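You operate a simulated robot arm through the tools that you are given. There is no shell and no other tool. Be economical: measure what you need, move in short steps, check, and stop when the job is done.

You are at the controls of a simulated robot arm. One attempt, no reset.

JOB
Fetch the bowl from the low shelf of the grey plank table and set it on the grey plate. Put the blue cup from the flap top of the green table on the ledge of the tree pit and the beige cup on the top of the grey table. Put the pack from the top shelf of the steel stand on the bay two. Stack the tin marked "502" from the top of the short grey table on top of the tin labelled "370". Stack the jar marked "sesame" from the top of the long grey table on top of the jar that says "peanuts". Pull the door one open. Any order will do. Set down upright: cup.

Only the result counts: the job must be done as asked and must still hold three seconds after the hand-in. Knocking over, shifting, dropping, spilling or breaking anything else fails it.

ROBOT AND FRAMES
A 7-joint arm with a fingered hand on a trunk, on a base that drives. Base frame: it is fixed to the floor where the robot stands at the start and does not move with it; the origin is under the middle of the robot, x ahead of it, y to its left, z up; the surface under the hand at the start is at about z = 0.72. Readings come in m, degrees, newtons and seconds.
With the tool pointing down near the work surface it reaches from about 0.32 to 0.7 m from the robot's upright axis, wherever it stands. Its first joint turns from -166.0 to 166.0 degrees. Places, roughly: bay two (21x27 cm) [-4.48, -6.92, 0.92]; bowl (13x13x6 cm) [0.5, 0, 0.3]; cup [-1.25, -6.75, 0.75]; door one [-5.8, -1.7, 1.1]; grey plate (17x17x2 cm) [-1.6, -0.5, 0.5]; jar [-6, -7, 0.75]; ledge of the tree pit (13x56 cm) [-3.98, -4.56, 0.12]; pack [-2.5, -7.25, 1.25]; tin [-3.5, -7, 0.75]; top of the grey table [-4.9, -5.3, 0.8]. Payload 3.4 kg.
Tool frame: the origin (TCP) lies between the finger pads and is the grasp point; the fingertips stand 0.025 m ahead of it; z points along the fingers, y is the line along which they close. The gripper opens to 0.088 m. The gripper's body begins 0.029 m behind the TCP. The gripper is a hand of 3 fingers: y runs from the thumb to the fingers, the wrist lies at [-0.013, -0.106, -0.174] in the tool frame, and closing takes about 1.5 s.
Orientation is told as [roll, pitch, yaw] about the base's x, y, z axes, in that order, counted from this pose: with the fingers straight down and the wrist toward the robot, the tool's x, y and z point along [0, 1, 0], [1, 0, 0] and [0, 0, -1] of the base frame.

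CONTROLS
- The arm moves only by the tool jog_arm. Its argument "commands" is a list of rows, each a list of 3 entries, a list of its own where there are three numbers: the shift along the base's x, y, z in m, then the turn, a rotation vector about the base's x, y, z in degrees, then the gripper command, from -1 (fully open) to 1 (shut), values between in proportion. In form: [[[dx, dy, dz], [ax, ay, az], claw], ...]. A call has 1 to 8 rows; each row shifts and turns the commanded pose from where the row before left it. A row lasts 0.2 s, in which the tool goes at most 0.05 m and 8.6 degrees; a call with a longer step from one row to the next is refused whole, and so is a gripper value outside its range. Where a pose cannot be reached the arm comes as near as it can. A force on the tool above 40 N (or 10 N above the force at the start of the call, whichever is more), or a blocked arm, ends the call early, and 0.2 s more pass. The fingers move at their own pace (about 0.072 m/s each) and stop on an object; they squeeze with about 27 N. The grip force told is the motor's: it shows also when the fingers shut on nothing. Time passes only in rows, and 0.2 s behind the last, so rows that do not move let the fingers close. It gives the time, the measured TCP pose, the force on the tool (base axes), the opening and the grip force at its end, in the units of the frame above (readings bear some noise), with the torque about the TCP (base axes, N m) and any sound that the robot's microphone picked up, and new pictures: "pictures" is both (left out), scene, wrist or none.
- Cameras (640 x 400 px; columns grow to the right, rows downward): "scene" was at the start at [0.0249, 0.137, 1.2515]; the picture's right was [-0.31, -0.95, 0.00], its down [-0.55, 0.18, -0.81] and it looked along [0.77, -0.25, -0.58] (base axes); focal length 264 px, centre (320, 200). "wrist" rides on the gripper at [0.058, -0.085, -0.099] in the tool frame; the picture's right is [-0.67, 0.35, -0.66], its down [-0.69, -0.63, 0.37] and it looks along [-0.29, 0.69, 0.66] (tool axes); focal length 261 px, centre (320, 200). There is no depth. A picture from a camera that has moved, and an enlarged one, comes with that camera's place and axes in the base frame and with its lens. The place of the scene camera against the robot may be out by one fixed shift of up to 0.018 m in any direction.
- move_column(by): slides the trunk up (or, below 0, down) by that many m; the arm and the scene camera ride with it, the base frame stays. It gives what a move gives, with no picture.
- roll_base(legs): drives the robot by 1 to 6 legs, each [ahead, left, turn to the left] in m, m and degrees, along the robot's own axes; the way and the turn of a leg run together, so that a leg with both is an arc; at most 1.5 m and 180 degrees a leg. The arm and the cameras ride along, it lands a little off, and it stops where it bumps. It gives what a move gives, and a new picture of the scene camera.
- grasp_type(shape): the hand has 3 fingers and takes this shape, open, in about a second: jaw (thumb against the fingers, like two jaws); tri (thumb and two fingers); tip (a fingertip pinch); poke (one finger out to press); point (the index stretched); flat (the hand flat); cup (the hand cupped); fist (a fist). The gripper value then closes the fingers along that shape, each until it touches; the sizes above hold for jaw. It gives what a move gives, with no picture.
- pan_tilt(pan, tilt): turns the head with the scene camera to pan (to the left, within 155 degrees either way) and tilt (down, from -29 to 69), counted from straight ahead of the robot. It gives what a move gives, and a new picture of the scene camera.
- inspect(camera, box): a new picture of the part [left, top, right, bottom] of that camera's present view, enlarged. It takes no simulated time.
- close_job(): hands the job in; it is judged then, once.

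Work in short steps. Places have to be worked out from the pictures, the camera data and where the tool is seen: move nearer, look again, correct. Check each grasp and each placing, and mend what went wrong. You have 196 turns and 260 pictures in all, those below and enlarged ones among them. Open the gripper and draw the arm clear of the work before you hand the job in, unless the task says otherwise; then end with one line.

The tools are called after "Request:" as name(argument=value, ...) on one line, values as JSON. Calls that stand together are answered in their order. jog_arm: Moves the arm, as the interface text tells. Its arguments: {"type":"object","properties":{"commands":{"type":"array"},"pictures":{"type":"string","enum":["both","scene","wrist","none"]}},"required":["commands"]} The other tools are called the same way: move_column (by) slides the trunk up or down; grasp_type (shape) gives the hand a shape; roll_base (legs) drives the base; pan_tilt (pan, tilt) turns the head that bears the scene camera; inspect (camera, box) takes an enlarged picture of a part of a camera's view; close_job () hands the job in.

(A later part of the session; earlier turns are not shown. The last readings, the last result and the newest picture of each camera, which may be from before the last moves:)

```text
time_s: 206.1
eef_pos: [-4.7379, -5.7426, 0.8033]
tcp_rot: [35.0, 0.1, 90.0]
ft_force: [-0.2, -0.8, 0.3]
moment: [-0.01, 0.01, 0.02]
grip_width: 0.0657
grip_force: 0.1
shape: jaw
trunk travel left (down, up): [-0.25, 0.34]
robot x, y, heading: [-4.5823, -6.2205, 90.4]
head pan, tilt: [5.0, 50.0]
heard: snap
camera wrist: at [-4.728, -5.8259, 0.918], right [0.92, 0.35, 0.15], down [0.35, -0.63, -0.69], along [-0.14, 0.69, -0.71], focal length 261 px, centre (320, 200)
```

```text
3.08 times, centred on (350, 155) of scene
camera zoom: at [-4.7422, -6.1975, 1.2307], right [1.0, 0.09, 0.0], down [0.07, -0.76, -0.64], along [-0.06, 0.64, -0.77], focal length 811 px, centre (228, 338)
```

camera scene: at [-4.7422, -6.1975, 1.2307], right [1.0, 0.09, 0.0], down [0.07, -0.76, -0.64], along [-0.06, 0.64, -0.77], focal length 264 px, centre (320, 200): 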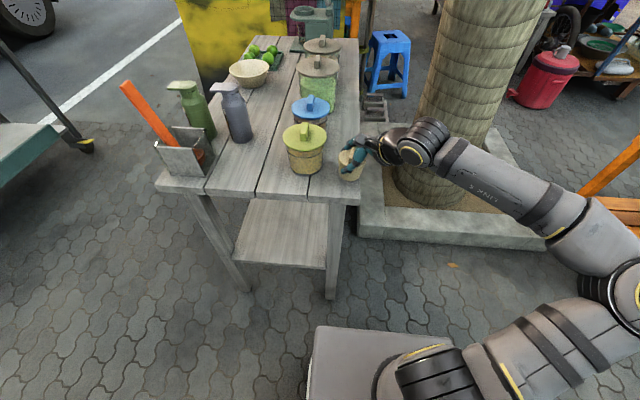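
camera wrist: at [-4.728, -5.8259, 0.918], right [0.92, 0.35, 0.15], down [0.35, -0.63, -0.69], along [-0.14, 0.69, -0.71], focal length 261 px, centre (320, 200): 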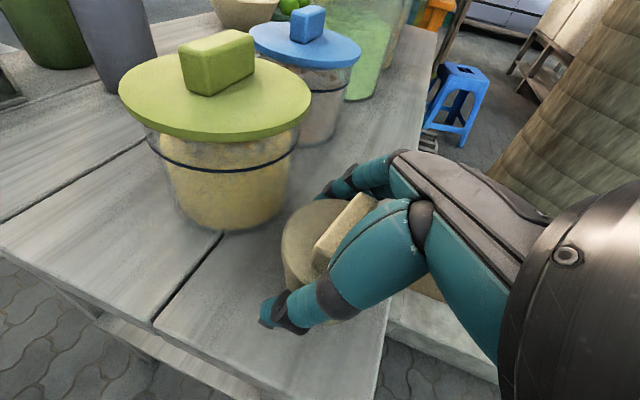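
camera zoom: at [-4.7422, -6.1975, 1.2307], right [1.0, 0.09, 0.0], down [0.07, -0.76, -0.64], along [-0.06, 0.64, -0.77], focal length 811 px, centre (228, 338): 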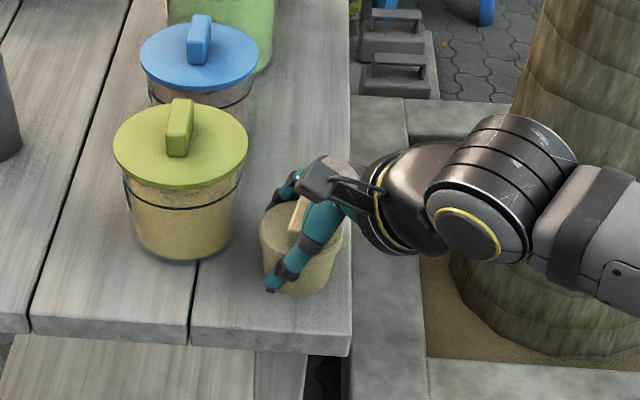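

Cup stands. I widen slightly and withdraw along the tilted axis.

Request:
jog_arm(commands=[[[0, 0, 0], [0, 0, 0], -0.75], [[0.006, 0, 0.008], [0, 0, 0], -0.75], [[0.012, 0, 0.016], [0, 0, 0], -0.75], [[0.02, 0, 0.028], [0, 0, 0], -0.75], [[0.025, 0, 0.036], [0, 0, 0], -0.75], [[0.01, -0.01, 0.045], [0, 0, 0], -0.75], [[0, -0.02, 0.045], [0, 0, 0], -1]])

Request:
inspect(camera="scene", box=[280, 90, 420, 220])

```text
time_s: 207.7
eef_pos: [-4.6635, -5.7706, 0.9823]
tcp_rot: [34.8, 0.2, 90.1]
ft_force: [0.2, -0.5, 0.0]
moment: [0.01, -0.01, 0.02]
grip_width: 0.0876
grip_force: 0.1
shape: jaw
trunk travel left (down, up): [-0.25, 0.34]
robot x, y, heading: [-4.5776, -6.2195, 90.4]
head pan, tilt: [5.0, 50.0]
camera scene: at [-4.7422, -6.1973, 1.2306], right [1.0, 0.09, 0.0], down [0.07, -0.76, -0.64], along [-0.06, 0.64, -0.77], focal length 264 px, centre (320, 200)
camera wrist: at [-4.6532, -5.8538, 1.0976], right [0.92, 0.35, 0.15], down [0.35, -0.63, -0.69], along [-0.14, 0.69, -0.71], focal length 261 px, centre (320, 200)
```

scene: 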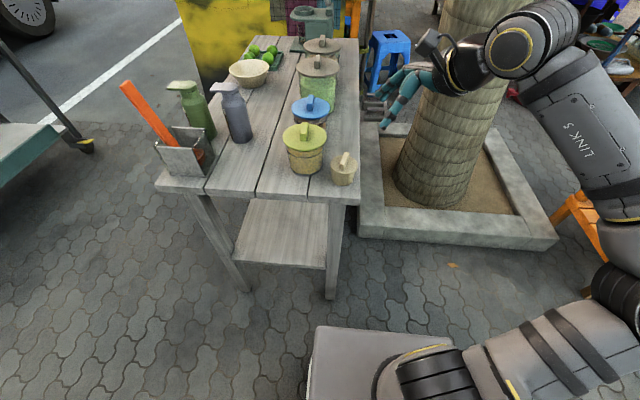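
wrist: 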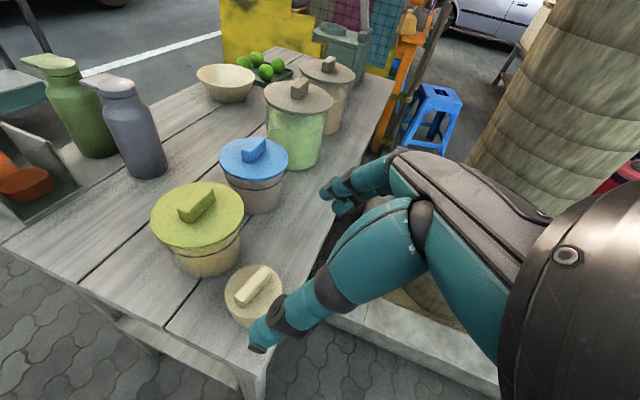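

```text
3.08 times, centred on (350, 155) of scene
camera zoom: at [-4.7422, -6.1973, 1.2306], right [1.0, 0.09, 0.0], down [0.07, -0.76, -0.64], along [-0.06, 0.64, -0.77], focal length 811 px, centre (228, 338)
```

zoom: 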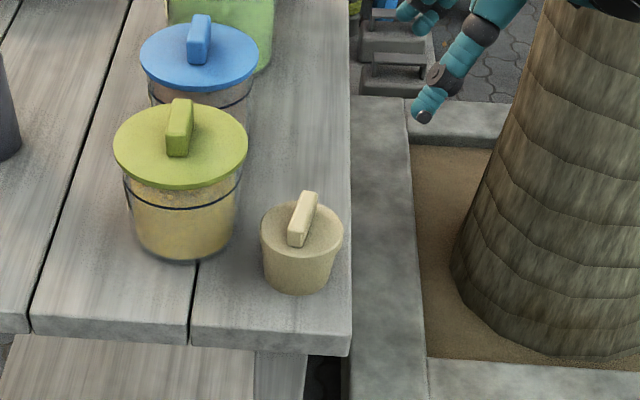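

Beige cup stands upright on the grey table. Next the tins: I straighten the hand, retract, and drive east along the lane, then turn to the short grey table.

Request:
jog_arm(commands=[[[0.01, -0.02, 0.01], [0, -7, 0], -1], [[0.01, -0.02, 0.01], [0, -7, 0], -1], [[0.01, -0.02, 0.01], [0, -7, 0], -1], [[0, -0.02, 0], [0, -7, 0], -1], [[0, -0.02, 0], [0, -7, 0], -1]], pictures="none")

Request:
roll_base(legs=[[0.0, -1.1, 0], [0, 0, -90], [0, 0, -90]])

```text
time_s: 208.9
eef_pos: [-4.634, -5.8731, 1.0112]
tcp_rot: [-0.2, 0.2, 89.9]
ft_force: [-0.5, -1.0, 0.1]
moment: [-0.01, 0.0, -0.02]
grip_width: 0.0877
grip_force: 0.1
shape: jaw
trunk travel left (down, up): [-0.25, 0.34]
robot x, y, heading: [-4.5808, -6.2192, 90.3]
head pan, tilt: [5.0, 50.0]
```

```text
time_s: 222.2
eef_pos: [-3.411, -6.5606, 1.0116]
tcp_rot: [-0.1, 0.0, -90.4]
ft_force: [0.6, -0.4, 0.1]
moment: [-0.01, 0.04, 0.01]
grip_width: 0.0876
grip_force: 0.1
shape: jaw
trunk travel left (down, up): [-0.25, 0.34]
robot x, y, heading: [-3.4667, -6.2144, -90.0]
head pan, tilt: [5.0, 50.0]
camera scene: at [-3.2999, -6.2243, 1.2307], right [-1.0, -0.09, 0.0], down [-0.07, 0.76, -0.64], along [0.06, -0.64, -0.77], focal length 264 px, centre (320, 200)
```

scene: 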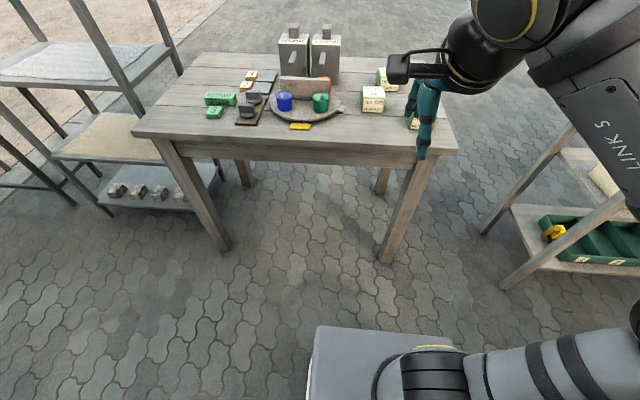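

Request:
inspect(camera="scene", box=[190, 20, 470, 160])

Request:
inspect(camera="wrist", box=[0, 0, 640, 400])

```text
2.29 times, centred on (330, 90) of scene
camera zoom: at [-3.2999, -6.2243, 1.2307], right [-1.0, -0.09, 0.0], down [-0.07, 0.76, -0.64], along [0.06, -0.64, -0.77], focal length 602 px, centre (297, 451)
```

zoom: 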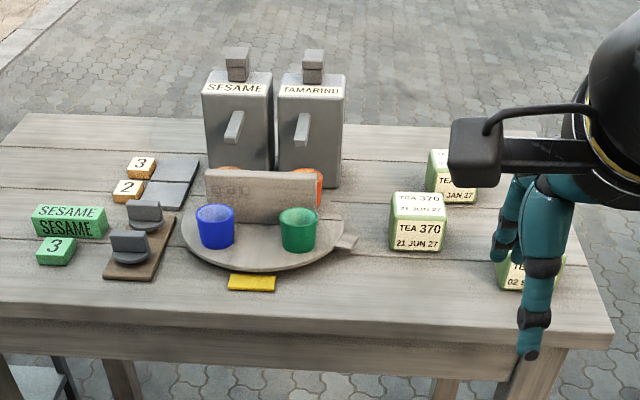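

```text
1.00 times, centred on (320, 200) of wrist (not enlarged: the box is as wide or as high as the picture)
camera zoom: at [-3.352, -6.4742, 1.1119], right [-0.67, -0.35, 0.66], down [-0.68, 0.63, -0.36], along [-0.29, -0.69, -0.66], focal length 261 px, centre (320, 200)
```

zoom: 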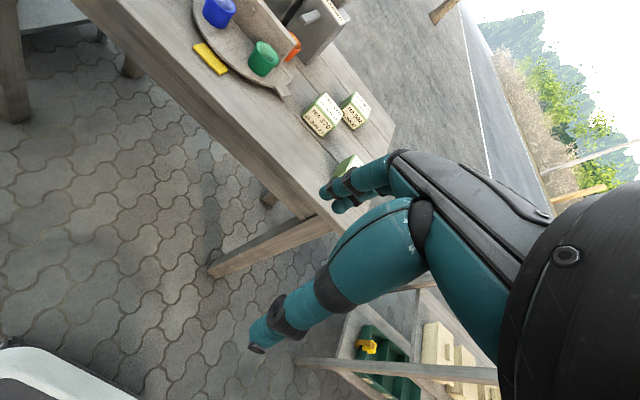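

I move the hand aside to read the tin labels.

Request:
jog_arm(commands=[[[0.045, 0.0, 0.02], [0, 0, 0], -1], [[0.045, 0, 0.02], [0, 0, 0], -1], [[0.045, 0.0, 0.02], [0, 0, 0], -1], [[0.045, 0.0, 0.02], [0, 0, 0], -1]], pictures="none")

Request:
pan_tilt(pan=-15, tilt=45)

Request:
inspect(camera="scene", box=[260, 40, 420, 150])

```text
time_s: 223.2
eef_pos: [-3.2313, -6.56, 1.0922]
tcp_rot: [-0.1, 0.2, -90.4]
ft_force: [0.0, 0.2, -0.1]
moment: [0.02, -0.02, 0.02]
grip_width: 0.0877
grip_force: 0.0
shape: jaw
trunk travel left (down, up): [-0.25, 0.34]
robot x, y, heading: [-3.4689, -6.2179, -90.2]
head pan, tilt: [5.0, 50.0]
```

```text
time_s: 224.1
eef_pos: [-3.2306, -6.5604, 1.0927]
tcp_rot: [0.0, 0.1, -90.4]
ft_force: [0.5, -0.5, -0.4]
moment: [0.01, 0.01, 0.0]
grip_width: 0.0876
grip_force: 0.0
shape: jaw
trunk travel left (down, up): [-0.25, 0.34]
robot x, y, heading: [-3.4652, -6.2136, -90.4]
head pan, tilt: [-15.0, 45.0]
camera scene: at [-3.3276, -6.2261, 1.2376], right [-0.97, 0.26, 0.0], down [0.18, 0.68, -0.71], along [-0.18, -0.68, -0.71], focal length 264 px, centre (320, 200)
```

scene: 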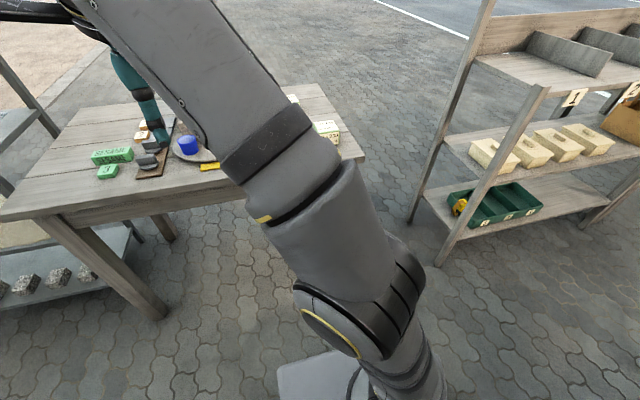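

```text
3.64 times, centred on (340, 95) of scene
camera zoom: at [-3.3276, -6.2261, 1.2376], right [-0.97, 0.26, 0.0], down [0.18, 0.68, -0.71], along [-0.18, -0.68, -0.71], focal length 958 px, centre (247, 582)
```

zoom: 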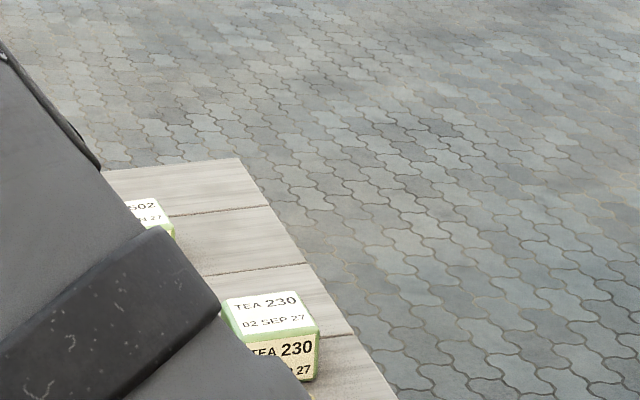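

Labels: front tin 230, back tin 502, middle tin 370. I move the base 0.2 m nearer and bring the hand over the tins for a wrist view.

Request:
roll_base(legs=[[0.2, 0, 0.4]])

Request:
jog_arm(commands=[[[-0.045, 0, 0], [0, 0, 0], -1], [[-0.045, 0, -0.01], [0, 0, 0], -1], [[-0.045, -0.01, -0.01], [0, 0, 0], -1], [[-0.04, -0.02, -0.02], [0, 0, 0], -1], [[0, -0.03, -0.02], [0, 0, 0], -1], [[0, 0, 0], [0, 0, 0], -1]])

Request:
inspect(camera="wrist", box=[200, 40, 440, 240])

```text
time_s: 225.7
eef_pos: [-3.2286, -6.7548, 1.0935]
tcp_rot: [-0.1, 0.1, -89.9]
ft_force: [0.7, 0.3, 0.1]
moment: [-0.05, -0.01, 0.01]
grip_width: 0.0876
grip_force: 0.0
shape: jaw
trunk travel left (down, up): [-0.25, 0.34]
robot x, y, heading: [-3.4649, -6.413, -89.7]
head pan, tilt: [-15.0, 45.0]
camera scene: at [-3.3269, -6.4214, 1.2376], right [-0.97, 0.25, 0.0], down [0.18, 0.68, -0.71], along [-0.18, -0.68, -0.71], focal length 264 px, centre (320, 200)
```

scene: 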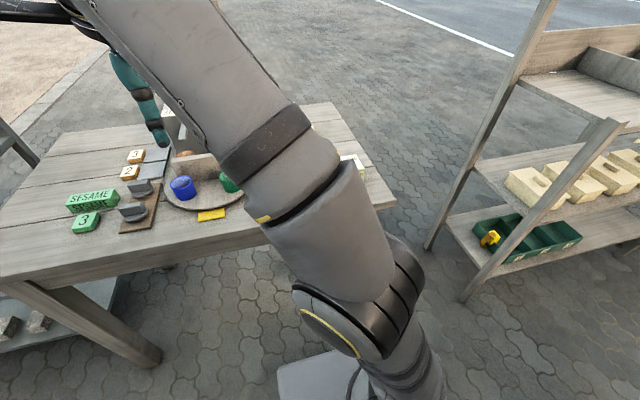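

```text
time_s: 227.1
eef_pos: [-3.4022, -6.813, 1.0336]
tcp_rot: [0.0, 0.2, -90.0]
ft_force: [0.0, -0.5, -0.3]
moment: [-0.01, -0.01, 0.02]
grip_width: 0.0876
grip_force: 0.0
shape: jaw
trunk travel left (down, up): [-0.25, 0.34]
robot x, y, heading: [-3.4673, -6.4097, -89.4]
head pan, tilt: [-15.0, 45.0]
camera scene: at [-3.3269, -6.4216, 1.2376], right [-0.97, 0.25, 0.0], down [0.18, 0.68, -0.71], along [-0.18, -0.68, -0.71], focal length 264 px, centre (320, 200)
camera wrist: at [-3.3431, -6.7266, 1.1323], right [-0.67, -0.35, 0.66], down [-0.69, 0.63, -0.36], along [-0.29, -0.69, -0.66], focal length 261 px, centre (320, 200)
```

scene: 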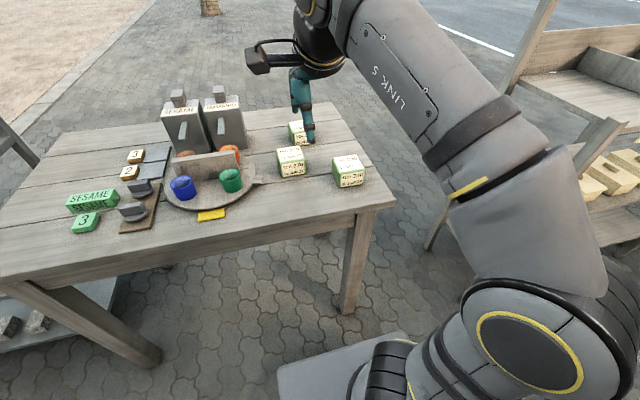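
wrist: 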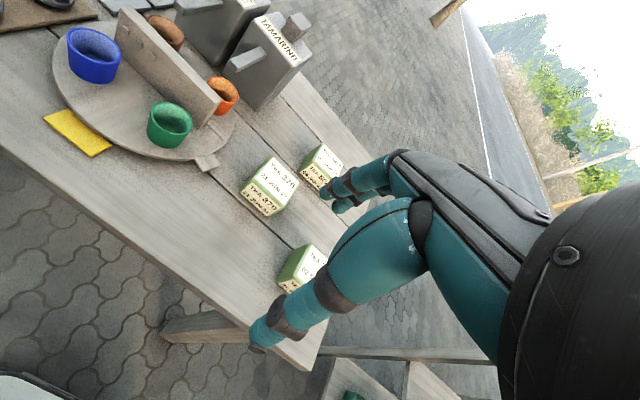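

```text
2.00 times, centred on (320, 140) of wrist
camera zoom: at [-3.3431, -6.7266, 1.1323], right [-0.67, -0.35, 0.66], down [-0.69, 0.63, -0.36], along [-0.29, -0.69, -0.66], focal length 521 px, centre (320, 320)
```

zoom: 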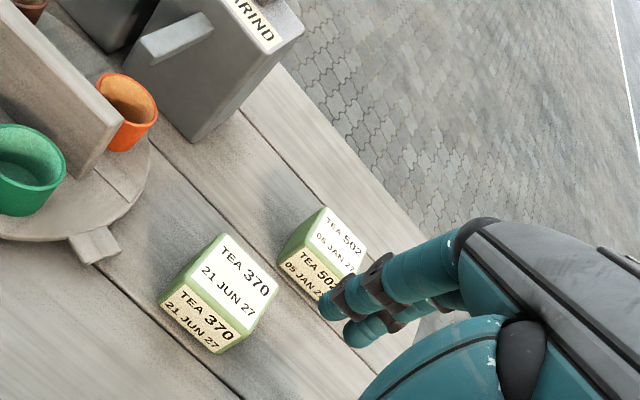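

Request:
inspect(camera="scene", box=[255, 100, 385, 200])

```text
4.00 times, centred on (320, 150) of scene
camera zoom: at [-3.3269, -6.4216, 1.2376], right [-0.97, 0.25, 0.0], down [0.18, 0.68, -0.71], along [-0.18, -0.68, -0.71], focal length 1054 px, centre (320, 400)
```

zoom: 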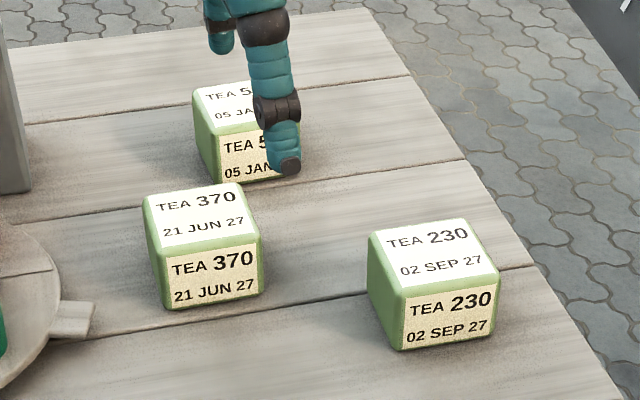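

Measured: tins are 7×7×5 cm, axis-aligned; 370 top centre (-3.404,-7.043,0.796), 502 centre (-3.467,-7.19). I inch the base ahead 8 cm and go above tin 502.

Request:
roll_base(legs=[[0.085, 0, -0.4]])

Request:
jog_arm(commands=[[[-0.02, -0.045, -0.01], [0, 0, 0], -1], [[-0.02, -0.045, -0.01], [0, 0, 0], -1], [[-0.015, -0.045, -0.01], [0, 0, 0], -1], [[-0.01, -0.045, -0.02], [0, 0, 0], -1], [[0, -0.045, -0.02], [0, 0, 0], -1], [[0, -0.045, -0.02], [0, 0, 0], -1], [[0, 0, 0], [0, 0, 0], -1]])

```text
time_s: 228.1
eef_pos: [-3.4044, -6.897, 1.034]
tcp_rot: [-0.1, 0.1, -90.4]
ft_force: [-0.4, 0.8, 0.2]
moment: [-0.01, 0.01, -0.02]
grip_width: 0.0876
grip_force: 0.1
shape: jaw
trunk travel left (down, up): [-0.25, 0.34]
robot x, y, heading: [-3.467, -6.4965, -90.0]
head pan, tilt: [-15.0, 45.0]
camera scene: at [-3.3268, -6.507, 1.2376], right [-0.97, 0.26, 0.0], down [0.18, 0.68, -0.71], along [-0.18, -0.68, -0.71], focal length 264 px, centre (320, 200)
```

scene: 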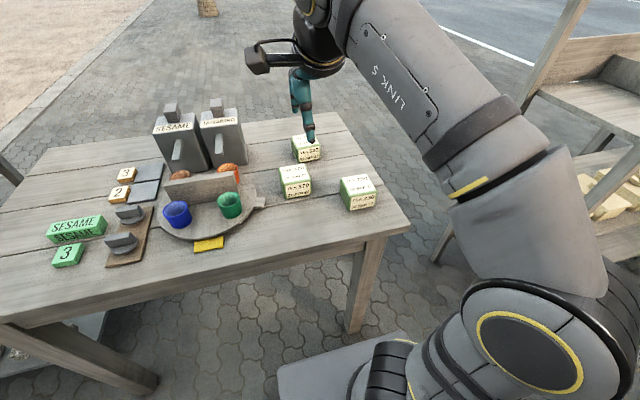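

```text
refused: row 1 steps farther than a row can; nothing moved
```

Request:
jog_arm(commands=[[[-0.008, -0.037, -0.012], [0, 0, 0], -1], [[-0.008, -0.037, -0.012], [0, 0, 0], -1], [[-0.008, -0.037, -0.012], [0, 0, 0], -1], [[-0.008, -0.037, -0.016], [0, 0, 0], -1], [[-0.008, -0.037, -0.018], [0, 0, 0], -1], [[-0.008, -0.037, -0.018], [0, 0, 0], -1], [[-0.008, -0.037, -0.018], [0, 0, 0], -1], [[-0.007, -0.034, -0.018], [0, 0, 0], -1]])

Request:
inspect(camera="scene", box=[240, 80, 400, 220])

```text
time_s: 229.9
eef_pos: [-3.4658, -7.129, 0.9295]
tcp_rot: [-0.2, 0.1, -90.3]
ft_force: [0.4, -0.5, -0.5]
moment: [0.03, 0.04, -0.01]
grip_width: 0.0876
grip_force: 0.0
shape: jaw
out of reach, approached as far as the arm can: row 7, 8
trunk travel left (down, up): [-0.25, 0.34]
robot x, y, heading: [-3.4681, -6.4957, -90.3]
head pan, tilt: [-15.0, 45.0]
camera scene: at [-3.3265, -6.5068, 1.2376], right [-0.97, 0.26, 0.0], down [0.18, 0.68, -0.71], along [-0.18, -0.68, -0.71], focal length 264 px, centre (320, 200)
camera wrist: at [-3.4057, -7.0435, 1.0301], right [-0.67, -0.35, 0.66], down [-0.68, 0.63, -0.36], along [-0.29, -0.69, -0.66], focal length 261 px, centre (320, 200)
```

scene: 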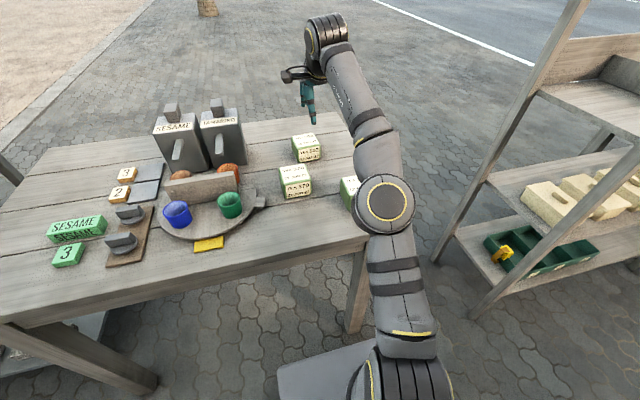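
wrist: 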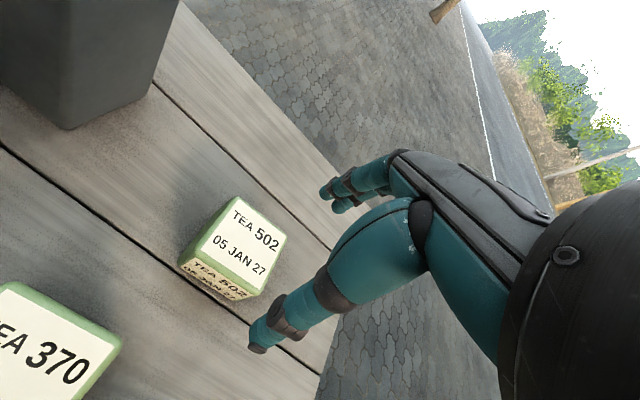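

```text
2.86 times, centred on (320, 150) of scene
camera zoom: at [-3.3265, -6.5068, 1.2376], right [-0.97, 0.26, 0.0], down [0.18, 0.68, -0.71], along [-0.18, -0.68, -0.71], focal length 753 px, centre (320, 343)
```

zoom: 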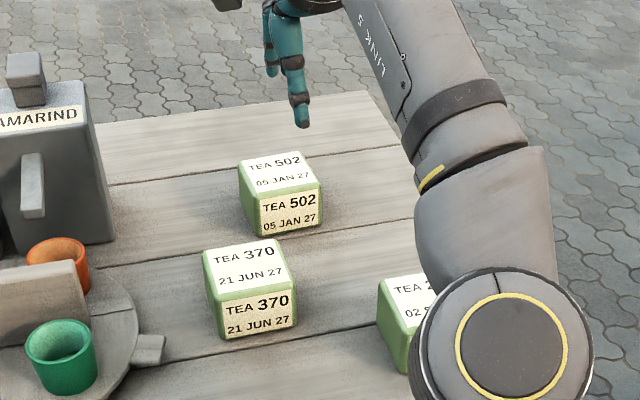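

Reach is short at this height; raising the trunk gives more reach. I raise it 0.12 and jog to above tin 502 (≈(-3.460,-7.177)).

Request:
move_column(by=0.12)

Request:
jog_arm(commands=[[[0, -0.01, -0.045], [0, 0, 0], -1], [[0, -0.015, -0.045], [0, 0, 0], -1], [[0.003, -0.015, -0.045], [0, 0, 0], -1], [[0.003, -0.008, -0.03], [0, 0, 0], -1], [[0, 0, 0], [0, 0, 0], -1]])

Request:
inspect(camera="scene", box=[240, 80, 400, 220])

```text
time_s: 231.4
eef_pos: [-3.4661, -7.1298, 1.0503]
tcp_rot: [-0.1, 0.1, -90.4]
ft_force: [0.8, 0.1, -0.4]
moment: [0.04, 0.01, -0.02]
grip_width: 0.0875
grip_force: 0.1
shape: jaw
trunk travel left (down, up): [-0.37, 0.22]
robot x, y, heading: [-3.4683, -6.4951, -90.1]
head pan, tilt: [-15.0, 45.0]
```

```text
time_s: 232.6
eef_pos: [-3.4577, -7.1772, 0.8858]
tcp_rot: [0.0, 0.1, -90.4]
ft_force: [0.0, 0.4, -0.1]
moment: [-0.01, 0.02, 0.01]
grip_width: 0.0878
grip_force: 0.1
shape: jaw
trunk travel left (down, up): [-0.37, 0.22]
robot x, y, heading: [-3.4621, -6.497, -90.1]
head pan, tilt: [-15.0, 45.0]
camera scene: at [-3.3268, -6.5074, 1.3576], right [-0.97, 0.26, 0.0], down [0.18, 0.68, -0.71], along [-0.18, -0.68, -0.71], focal length 264 px, centre (320, 200)
camera wrist: at [-3.3986, -7.0923, 0.9852], right [-0.67, -0.35, 0.66], down [-0.68, 0.63, -0.36], along [-0.29, -0.69, -0.66], focal length 261 px, centre (320, 200)
```

scene: 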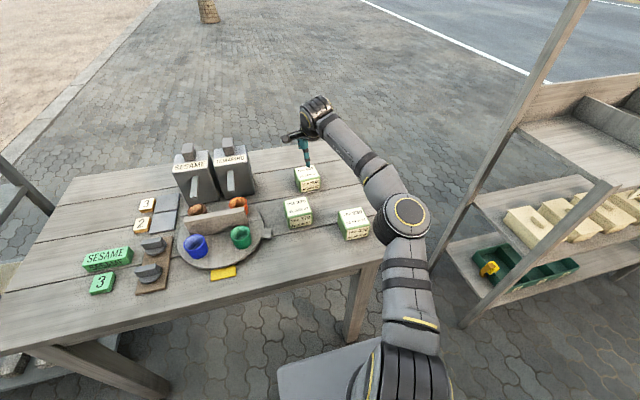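
wrist: 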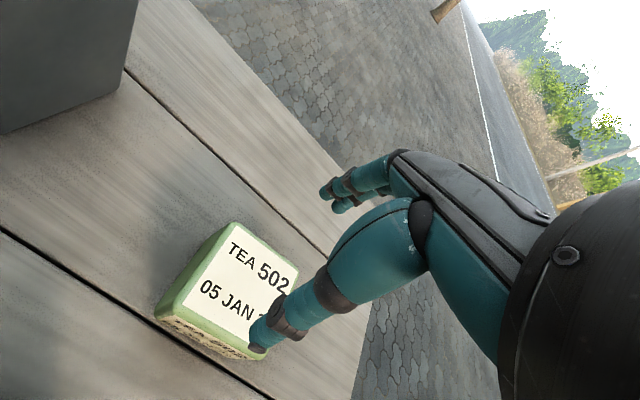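

```text
2.86 times, centred on (320, 150) of scene
camera zoom: at [-3.3268, -6.5074, 1.3576], right [-0.97, 0.26, 0.0], down [0.18, 0.68, -0.71], along [-0.18, -0.68, -0.71], focal length 753 px, centre (320, 343)
```

zoom: 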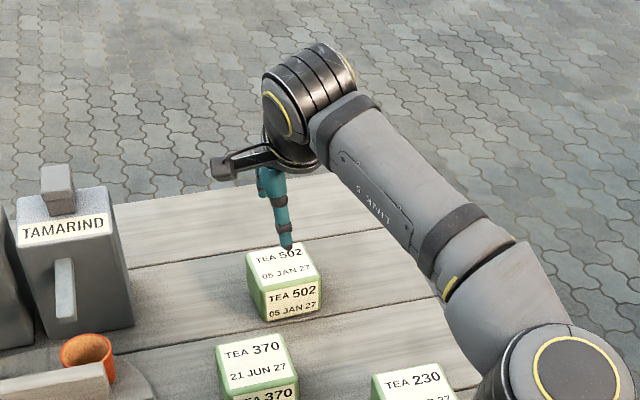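

Request:
inspect(camera="wrist", box=[130, 200, 330, 380])

```text
2.22 times, centred on (230, 290) of wrist
camera zoom: at [-3.3986, -7.0923, 0.9852], right [-0.67, -0.35, 0.66], down [-0.68, 0.63, -0.36], along [-0.29, -0.69, -0.66], focal length 579 px, centre (520, 0)
```

zoom: 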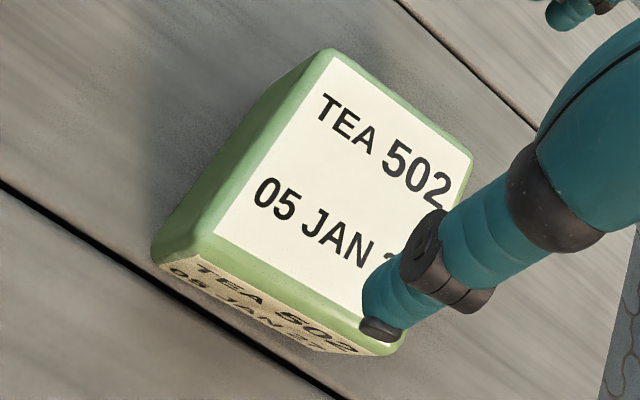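

Wrist corners give tin centre (-3.463,-7.169). I correct and descend.

Request:
jog_arm(commands=[[[-0.005, 0.007, -0.02], [0, 0, 0], -1], [[0, 0, -0.03], [0, 0, 0], -1], [[0, 0, 0], [0, 0, 0], -1], [[0, 0, -0.015], [0, 0, 0], -1], [[0, 0, -0.015], [0, 0, 0], -1], [[0, 0, 0], [0, 0, 0], -1]], pictures="wrist")

Request:
inspect(camera="scene", box=[270, 100, 350, 200])

```text
time_s: 234.0
eef_pos: [-3.464, -7.1694, 0.8055]
tcp_rot: [-0.1, -0.1, -90.4]
ft_force: [0.3, 1.2, 5.6]
moment: [0.1, 0.01, 0.0]
grip_width: 0.0881
grip_force: 0.0
shape: jaw
trunk travel left (down, up): [-0.37, 0.22]
robot x, y, heading: [-3.4663, -6.4923, -89.9]
head pan, tilt: [-15.0, 45.0]
camera wrist: at [-3.4052, -7.0834, 0.905], right [-0.67, -0.34, 0.66], down [-0.68, 0.63, -0.36], along [-0.29, -0.69, -0.66], focal length 261 px, centre (320, 200)
```

wrist: 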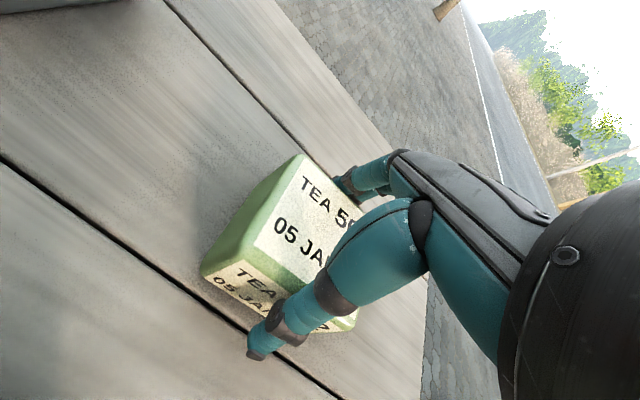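

```text
4.00 times, centred on (310, 150) of scene
camera zoom: at [-3.3269, -6.5064, 1.3577], right [-0.97, 0.26, 0.0], down [0.18, 0.68, -0.71], along [-0.18, -0.68, -0.71], focal length 1054 px, centre (360, 400)
```

zoom: 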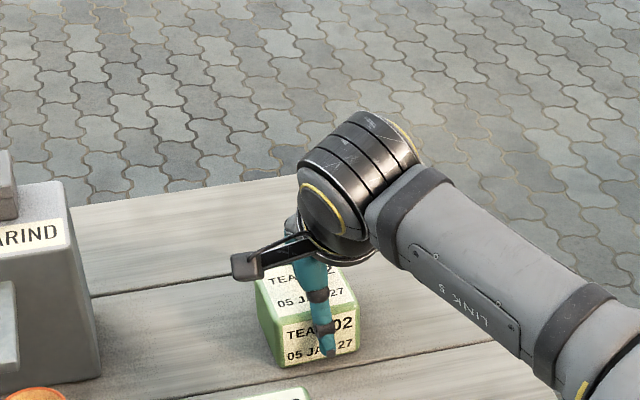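

A light contact (6 N): the far fingers likely touch the back edge while the thumb has a gap. I rise 2 cm, shift 7 mm away, descend again.

Request:
jog_arm(commands=[[[0, 0, 0.02], [0, 0, 0], -1], [[0, -0.007, 0.005], [0, 0, 0], -1], [[0, 0, -0.02], [0, 0, 0], -1], [[0, 0, -0.01], [0, 0, 0], -1], [[0, 0, 0], [0, 0, 0], -1]], pictures="wrist")

```text
time_s: 235.2
eef_pos: [-3.4659, -7.1766, 0.8016]
tcp_rot: [-0.1, 0.0, -90.4]
ft_force: [0.3, -0.3, 14.5]
moment: [-0.1, -0.09, 0.02]
grip_width: 0.088
grip_force: 0.1
shape: jaw
trunk travel left (down, up): [-0.37, 0.22]
robot x, y, heading: [-3.468, -6.4955, -89.9]
head pan, tilt: [-15.0, 45.0]
camera wrist: at [-3.4057, -7.0895, 0.9014], right [-0.67, -0.34, 0.66], down [-0.68, 0.63, -0.37], along [-0.29, -0.69, -0.66], focal length 261 px, centre (320, 200)
```

wrist: 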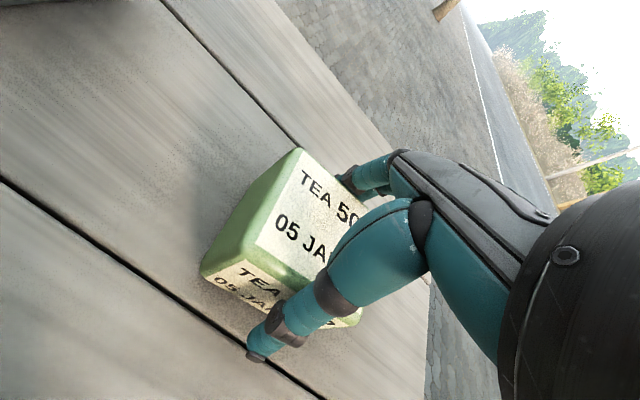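

The contact torque shows the palm resting on the tin's top, so the fingers are already ~2 cm down its sides. I rise 4 mm and close.

Request:
jog_arm(commands=[[[0, 0.003, 0.004], [0, 0, 0], -1], [[0, 0, 0], [0, 0, 0], 0], [[0, 0, 0], [0, 0, 0], 0.5], [[0, 0, 0], [0, 0, 0], 1], [[0, 0, 0], [0, 0, 0], 1], [[0, 0, 0], [0, 0, 0], 1], [[0, 0, 0], [0, 0, 0], 1]], pictures="wrist")

Request:
inspect(camera="scene", box=[270, 100, 350, 200])

```text
time_s: 236.8
eef_pos: [-3.4652, -7.1736, 0.8052]
tcp_rot: [-0.1, 0.1, -90.3]
ft_force: [-0.2, 1.0, 0.2]
moment: [0.03, 0.0, 0.0]
grip_width: 0.0666
grip_force: 26.9
shape: jaw
trunk travel left (down, up): [-0.37, 0.22]
robot x, y, heading: [-3.4664, -6.4927, -90.2]
head pan, tilt: [-15.0, 45.0]
camera wrist: at [-3.4057, -7.0879, 0.9042], right [-0.67, -0.35, 0.66], down [-0.68, 0.63, -0.36], along [-0.29, -0.69, -0.66], focal length 261 px, centre (320, 200)
```

wrist: 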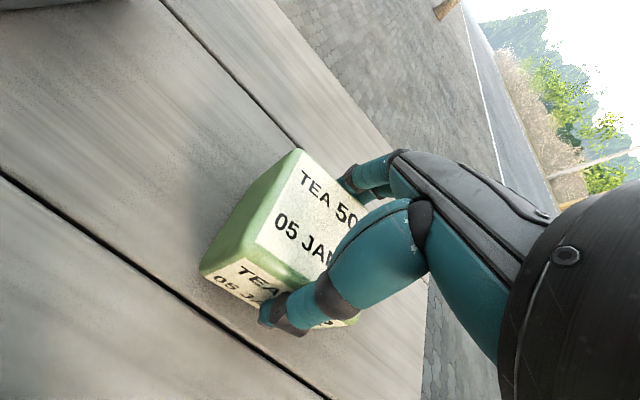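

```text
4.00 times, centred on (310, 150) of scene
camera zoom: at [-3.3268, -6.5074, 1.3576], right [-0.97, 0.26, 0.0], down [0.18, 0.68, -0.71], along [-0.18, -0.68, -0.71], focal length 1054 px, centre (360, 400)
```

zoom: 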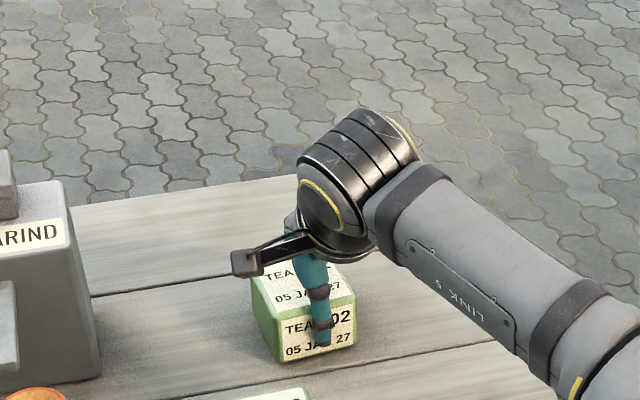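

Tin 502 gripped. I lift it and move over tin 370 (≈(-3.401,-7.022)).

Request:
jog_arm(commands=[[[0, 0, 0.02], [0, 0, 0], 1], [[0, 0, 0.04], [0, 0, 0], 1], [[0, 0.02, 0.03], [0, 0, 0], 1], [[0.015, 0.04, 0], [0, 0, 0], 1], [[0.025, 0.04, 0], [0, 0, 0], 1], [[0.022, 0.03, 0], [0, 0, 0], 1], [[0, 0.018, 0], [0, 0, 0], 1], [[0, 0, 0], [0, 0, 0], 1]])

Request:
inspect(camera="scene", box=[250, 120, 370, 240])

```text
time_s: 238.6
eef_pos: [-3.4022, -7.0266, 0.8935]
tcp_rot: [-0.1, 0.1, -90.4]
ft_force: [-0.6, -0.7, -1.4]
moment: [-0.01, 0.02, 0.01]
grip_width: 0.0664
grip_force: 27.5
shape: jaw
trunk travel left (down, up): [-0.37, 0.22]
robot x, y, heading: [-3.4662, -6.4953, -90.0]
head pan, tilt: [-15.0, 45.0]
camera scene: at [-3.3269, -6.5073, 1.3576], right [-0.97, 0.26, 0.0], down [0.18, 0.68, -0.71], along [-0.18, -0.68, -0.71], focal length 264 px, centre (320, 200)
camera wrist: at [-3.3423, -6.9411, 0.9932], right [-0.67, -0.35, 0.66], down [-0.68, 0.64, -0.36], along [-0.29, -0.69, -0.66], focal length 261 px, centre (320, 200)
```

scene: 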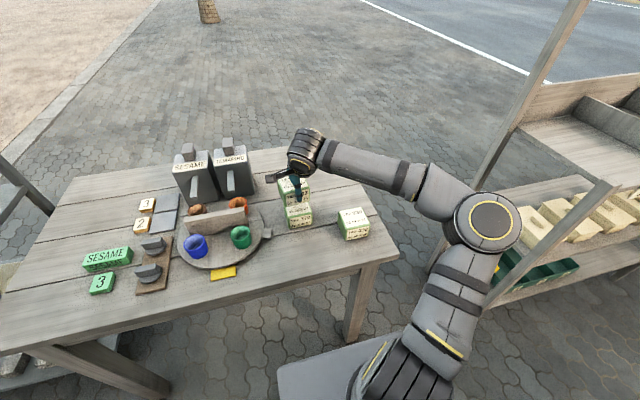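
wrist: 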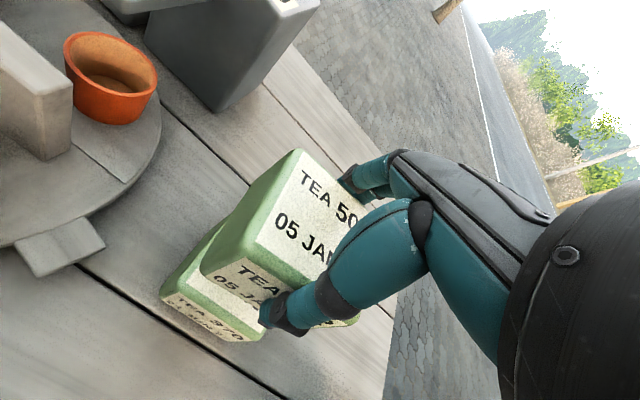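

```text
3.33 times, centred on (310, 180) of scene
camera zoom: at [-3.3269, -6.5073, 1.3576], right [-0.97, 0.26, 0.0], down [0.18, 0.68, -0.71], along [-0.18, -0.68, -0.71], focal length 878 px, centre (353, 267)
```

zoom: 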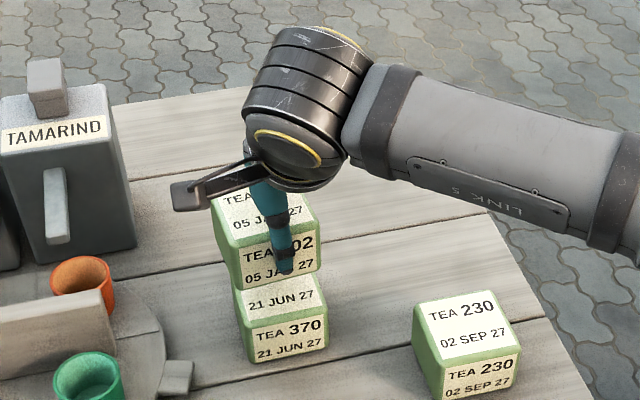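

Request:
inspect(camera="wrist", box=[140, 130, 380, 360])

```text
1.74 times, centred on (260, 245) of wrist
camera zoom: at [-3.3423, -6.9411, 0.9932], right [-0.67, -0.35, 0.66], down [-0.68, 0.64, -0.36], along [-0.29, -0.69, -0.66], focal length 453 px, centre (424, 122)
```

zoom: 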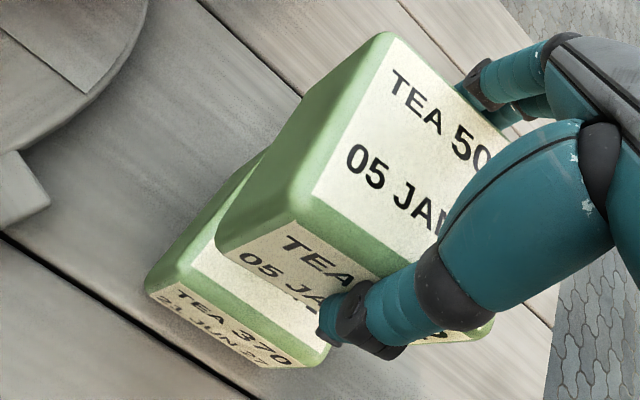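

The two tins align within ~5 mm. Small correction and lower onto 370.

Request:
jog_arm(commands=[[[-0.002, 0.004, -0.015], [0, 0, 0], 1], [[0, 0, -0.012], [0, 0, 0], 1], [[0, 0, -0.005], [0, 0, 0], 1], [[0, 0, -0.004], [0, 0, 0], 1], [[0, 0, 0], [0, 0, 0], 1]], pictures="wrist")

Request:
inspect(camera="scene", box=[250, 120, 370, 240])

```text
time_s: 239.8
eef_pos: [-3.4044, -7.0232, 0.8598]
tcp_rot: [-0.1, 0.1, -90.4]
ft_force: [1.1, -0.4, -0.8]
moment: [-0.01, 0.0, -0.01]
grip_width: 0.0667
grip_force: 27.4
shape: jaw
trunk travel left (down, up): [-0.37, 0.22]
robot x, y, heading: [-3.4635, -6.4945, -90.1]
head pan, tilt: [-15.0, 45.0]
camera wrist: at [-3.3451, -6.9378, 0.9583], right [-0.67, -0.35, 0.66], down [-0.68, 0.63, -0.36], along [-0.29, -0.69, -0.66], focal length 261 px, centre (320, 200)
```

wrist: 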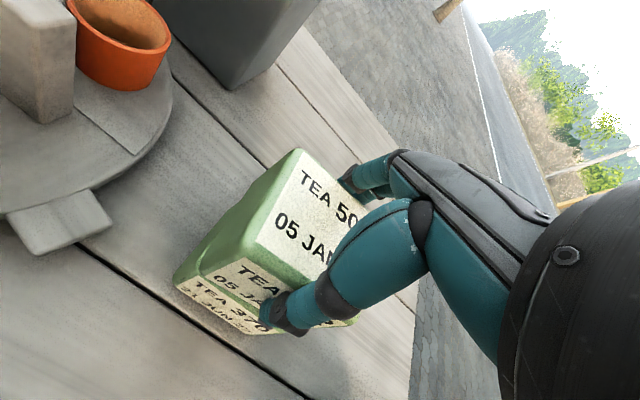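

```text
3.33 times, centred on (310, 180) of scene
camera zoom: at [-3.3268, -6.5074, 1.3576], right [-0.97, 0.26, 0.0], down [0.18, 0.68, -0.71], along [-0.18, -0.68, -0.71], focal length 878 px, centre (353, 267)
```

zoom: 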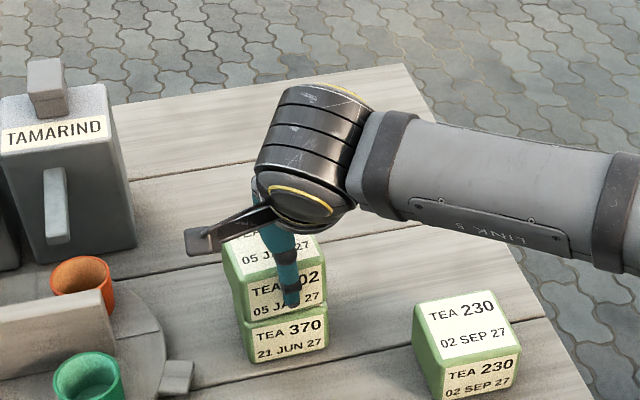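

Nearly there and aligned; creep to contact.

Request:
jog_arm(commands=[[[-0.001, 0.001, -0.004], [0, 0, 0], 1], [[0, 0, -0.003], [0, 0, 0], 1], [[0, 0, -0.003], [0, 0, 0], 1], [[0, 0, 0], [0, 0, 0], 1]], pictures="none")

```text
time_s: 240.7
eef_pos: [-3.4049, -7.023, 0.8552]
tcp_rot: [0.0, -0.9, -90.3]
ft_force: [-0.6, 2.1, 21.6]
moment: [0.12, -0.02, 0.0]
grip_width: 0.0649
grip_force: 27.3
shape: jaw
trunk travel left (down, up): [-0.37, 0.22]
robot x, y, heading: [-3.4633, -6.4945, -90.1]
head pan, tilt: [-15.0, 45.0]
stopped in row 4: the force on the tool passed its limit at 42 N (the readings are from after the stop); the commanded pose is now the measured one
```

Firm contact. I relieve by 2 mm and open.

Request:
jog_arm(commands=[[[0, 0, 0.002], [0, 0.0, 0], 1], [[0, 0, 0.001], [0, 0, 0], 0.3], [[0, 0, 0], [0, 0, 0], -0.5], [[0, 0, 0], [0, 0, 0], -1], [[0, 0, 0], [0, 0, 0], -1]], pictures="wrist")

Request:
inspect(camera="scene", box=[250, 120, 370, 240])

```text
time_s: 241.9
eef_pos: [-3.4049, -7.0233, 0.8569]
tcp_rot: [-0.1, -0.5, -90.3]
ft_force: [-1.0, -0.3, 10.6]
moment: [-0.02, -0.07, 0.01]
grip_width: 0.0879
grip_force: 0.1
shape: jaw
trunk travel left (down, up): [-0.37, 0.22]
robot x, y, heading: [-3.4658, -6.4921, -89.9]
head pan, tilt: [-15.0, 45.0]
camera wrist: at [-3.3455, -6.9366, 0.9549], right [-0.67, -0.34, 0.66], down [-0.68, 0.63, -0.37], along [-0.29, -0.7, -0.65], focal length 261 px, centre (320, 200)
```

wrist: 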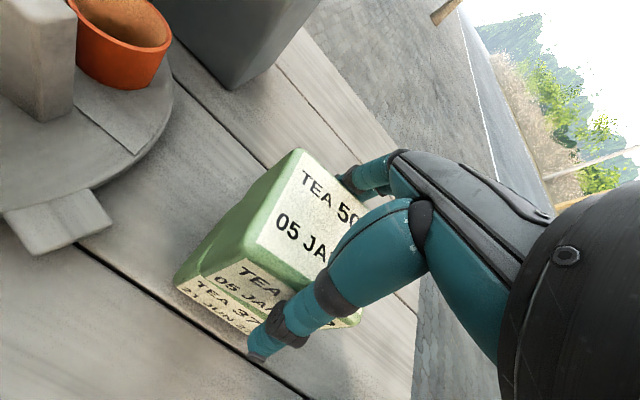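

```text
3.33 times, centred on (310, 180) of scene
camera zoom: at [-3.3271, -6.5062, 1.3576], right [-0.97, 0.26, 0.0], down [0.18, 0.68, -0.71], along [-0.18, -0.68, -0.71], focal length 878 px, centre (353, 267)
```

zoom: 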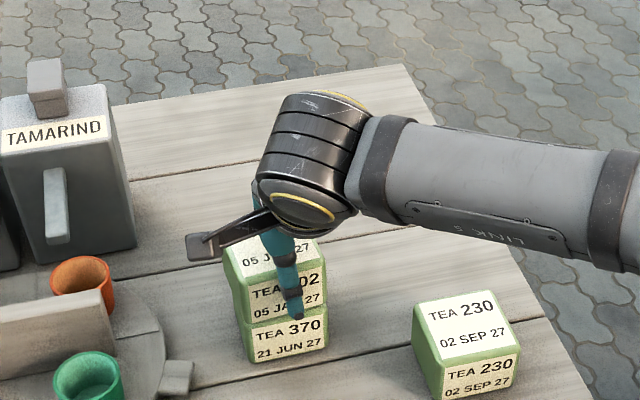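

Stacked neatly. I withdraw straight up.

Request:
jog_arm(commands=[[[0, 0, 0.02], [0, 0, 0], -1], [[0, 0, 0.04], [0, 0, 0], -1], [[0, 0, 0.045], [0, 0, 0], -1], [[0, 0.02, 0.045], [0, 0, 0], -1], [[0, 0.03, 0.035], [0, 0, 0], -1], [[0, 0.03, 0.035], [0, 0, 0], -1]], pictures="none")

Request:
inspect(camera="scene", box=[250, 120, 370, 240])

```text
time_s: 243.3
eef_pos: [-3.4056, -6.9448, 1.0742]
tcp_rot: [0.1, -0.4, -90.3]
ft_force: [-0.3, 0.8, 0.0]
moment: [0.02, -0.02, -0.01]
grip_width: 0.0878
grip_force: 0.0
shape: jaw
trunk travel left (down, up): [-0.37, 0.22]
robot x, y, heading: [-3.4663, -6.4932, -90.2]
head pan, tilt: [-15.0, 45.0]
```

```text
3.33 times, centred on (310, 180) of scene
camera zoom: at [-3.3268, -6.5072, 1.3576], right [-0.97, 0.26, 0.0], down [0.18, 0.68, -0.71], along [-0.18, -0.68, -0.71], focal length 878 px, centre (353, 267)
```

zoom: 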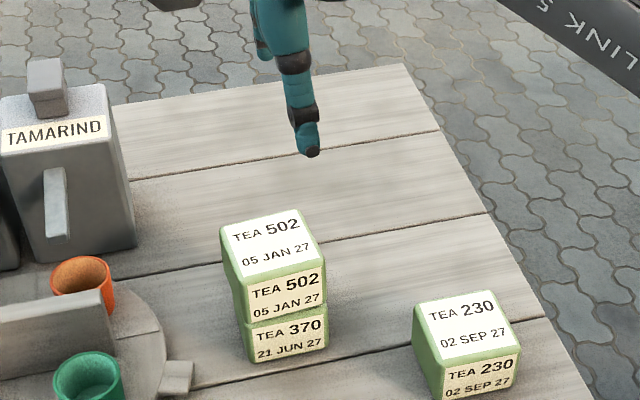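

Stack is good. Next the pack: back off, strafe to the steel stand, raise the trunk fully.

Request:
roll_base(legs=[[-0.22, 0, 0], [0, 0.95, 0]])

Request:
move_column(by=0.22)

Request:
pan_tilt(pan=0, tilt=25)

```text
time_s: 249.5
eef_pos: [-2.4515, -6.7112, 1.0739]
tcp_rot: [0.0, -0.5, -88.9]
ft_force: [0.1, -0.7, -0.1]
moment: [0.0, 0.03, -0.02]
grip_width: 0.0879
grip_force: 0.0
shape: jaw
trunk travel left (down, up): [-0.37, 0.22]
robot x, y, heading: [-2.5247, -6.2629, -88.9]
head pan, tilt: [-15.0, 45.0]
camera scene: at [-2.3842, -6.2712, 1.3576], right [-0.97, 0.24, 0.0], down [0.17, 0.69, -0.71], along [-0.17, -0.69, -0.71], focal length 264 px, centre (320, 200)
```

scene: 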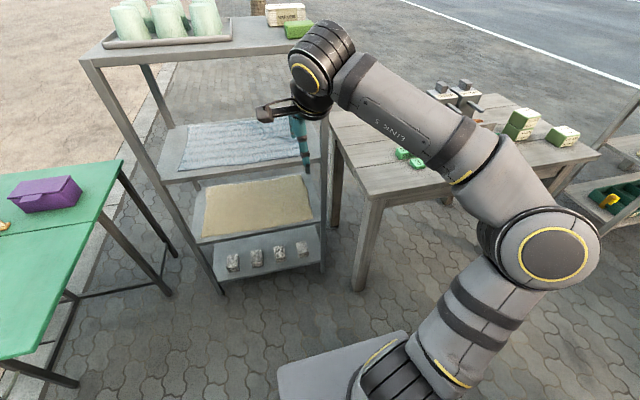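

```text
time_s: 251.8
eef_pos: [-2.4537, -6.7121, 1.2939]
tcp_rot: [0.0, -0.5, -88.9]
ft_force: [-0.3, -0.1, 0.3]
moment: [-0.02, -0.03, -0.01]
grip_width: 0.0882
grip_force: 0.0
shape: jaw
trunk travel left (down, up): [-0.59, 0.0]
robot x, y, heading: [-2.5199, -6.2595, -89.0]
head pan, tilt: [-15.0, 45.0]
```

```text
time_s: 252.7
eef_pos: [-2.4531, -6.7114, 1.2926]
tcp_rot: [0.0, -0.4, -88.8]
ft_force: [-0.4, -0.5, 0.3]
moment: [-0.04, 0.0, -0.02]
grip_width: 0.0881
grip_force: 0.0
shape: jaw
trunk travel left (down, up): [-0.59, 0.0]
robot x, y, heading: [-2.5248, -6.2623, -88.8]
head pan, tilt: [0.0, 25.0]
camera scene: at [-2.3629, -6.2843, 1.6081], right [-1.0, -0.02, 0.0], down [-0.01, 0.42, -0.91], along [0.02, -0.91, -0.42], focal length 264 px, centre (320, 200)
```

scene: 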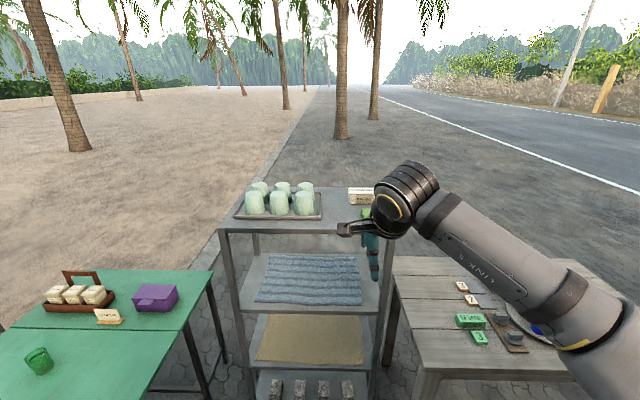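

Request:
jog_arm(commands=[[[-0.04, 0.02, 0.02], [0, 0, 0], -1], [[-0.04, 0.02, 0.02], [0, 0, 0], -1], [[-0.04, 0.02, 0.01], [0, 0, 0], -1], [[-0.04, 0, 0.01], [0, 0, 0], -1]], pictures="none")

Request:
inspect(camera="scene", box=[220, 160, 420, 260])

```text
time_s: 253.7
eef_pos: [-2.614, -6.6494, 1.3539]
tcp_rot: [-0.1, -0.5, -89.0]
ft_force: [-1.1, -0.2, 0.6]
moment: [-0.02, -0.02, 0.01]
grip_width: 0.0877
grip_force: 0.1
shape: jaw
trunk travel left (down, up): [-0.59, 0.0]
robot x, y, heading: [-2.5237, -6.2586, -89.2]
head pan, tilt: [0.0, 25.0]
```

```text
3.20 times, centred on (320, 210) of scene
camera zoom: at [-2.3634, -6.2845, 1.6082], right [-1.0, -0.02, 0.0], down [-0.01, 0.42, -0.91], along [0.02, -0.91, -0.42], focal length 843 px, centre (320, 168)
```

zoom: 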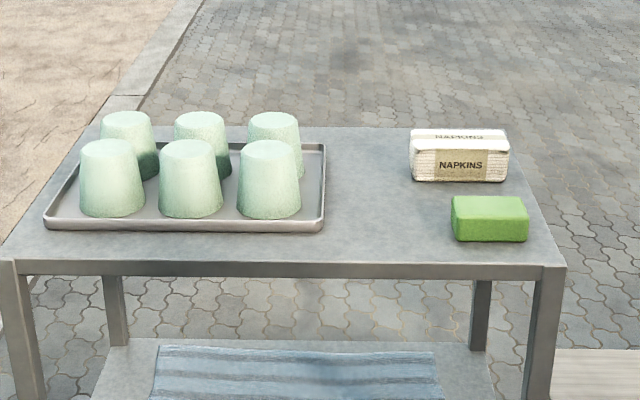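

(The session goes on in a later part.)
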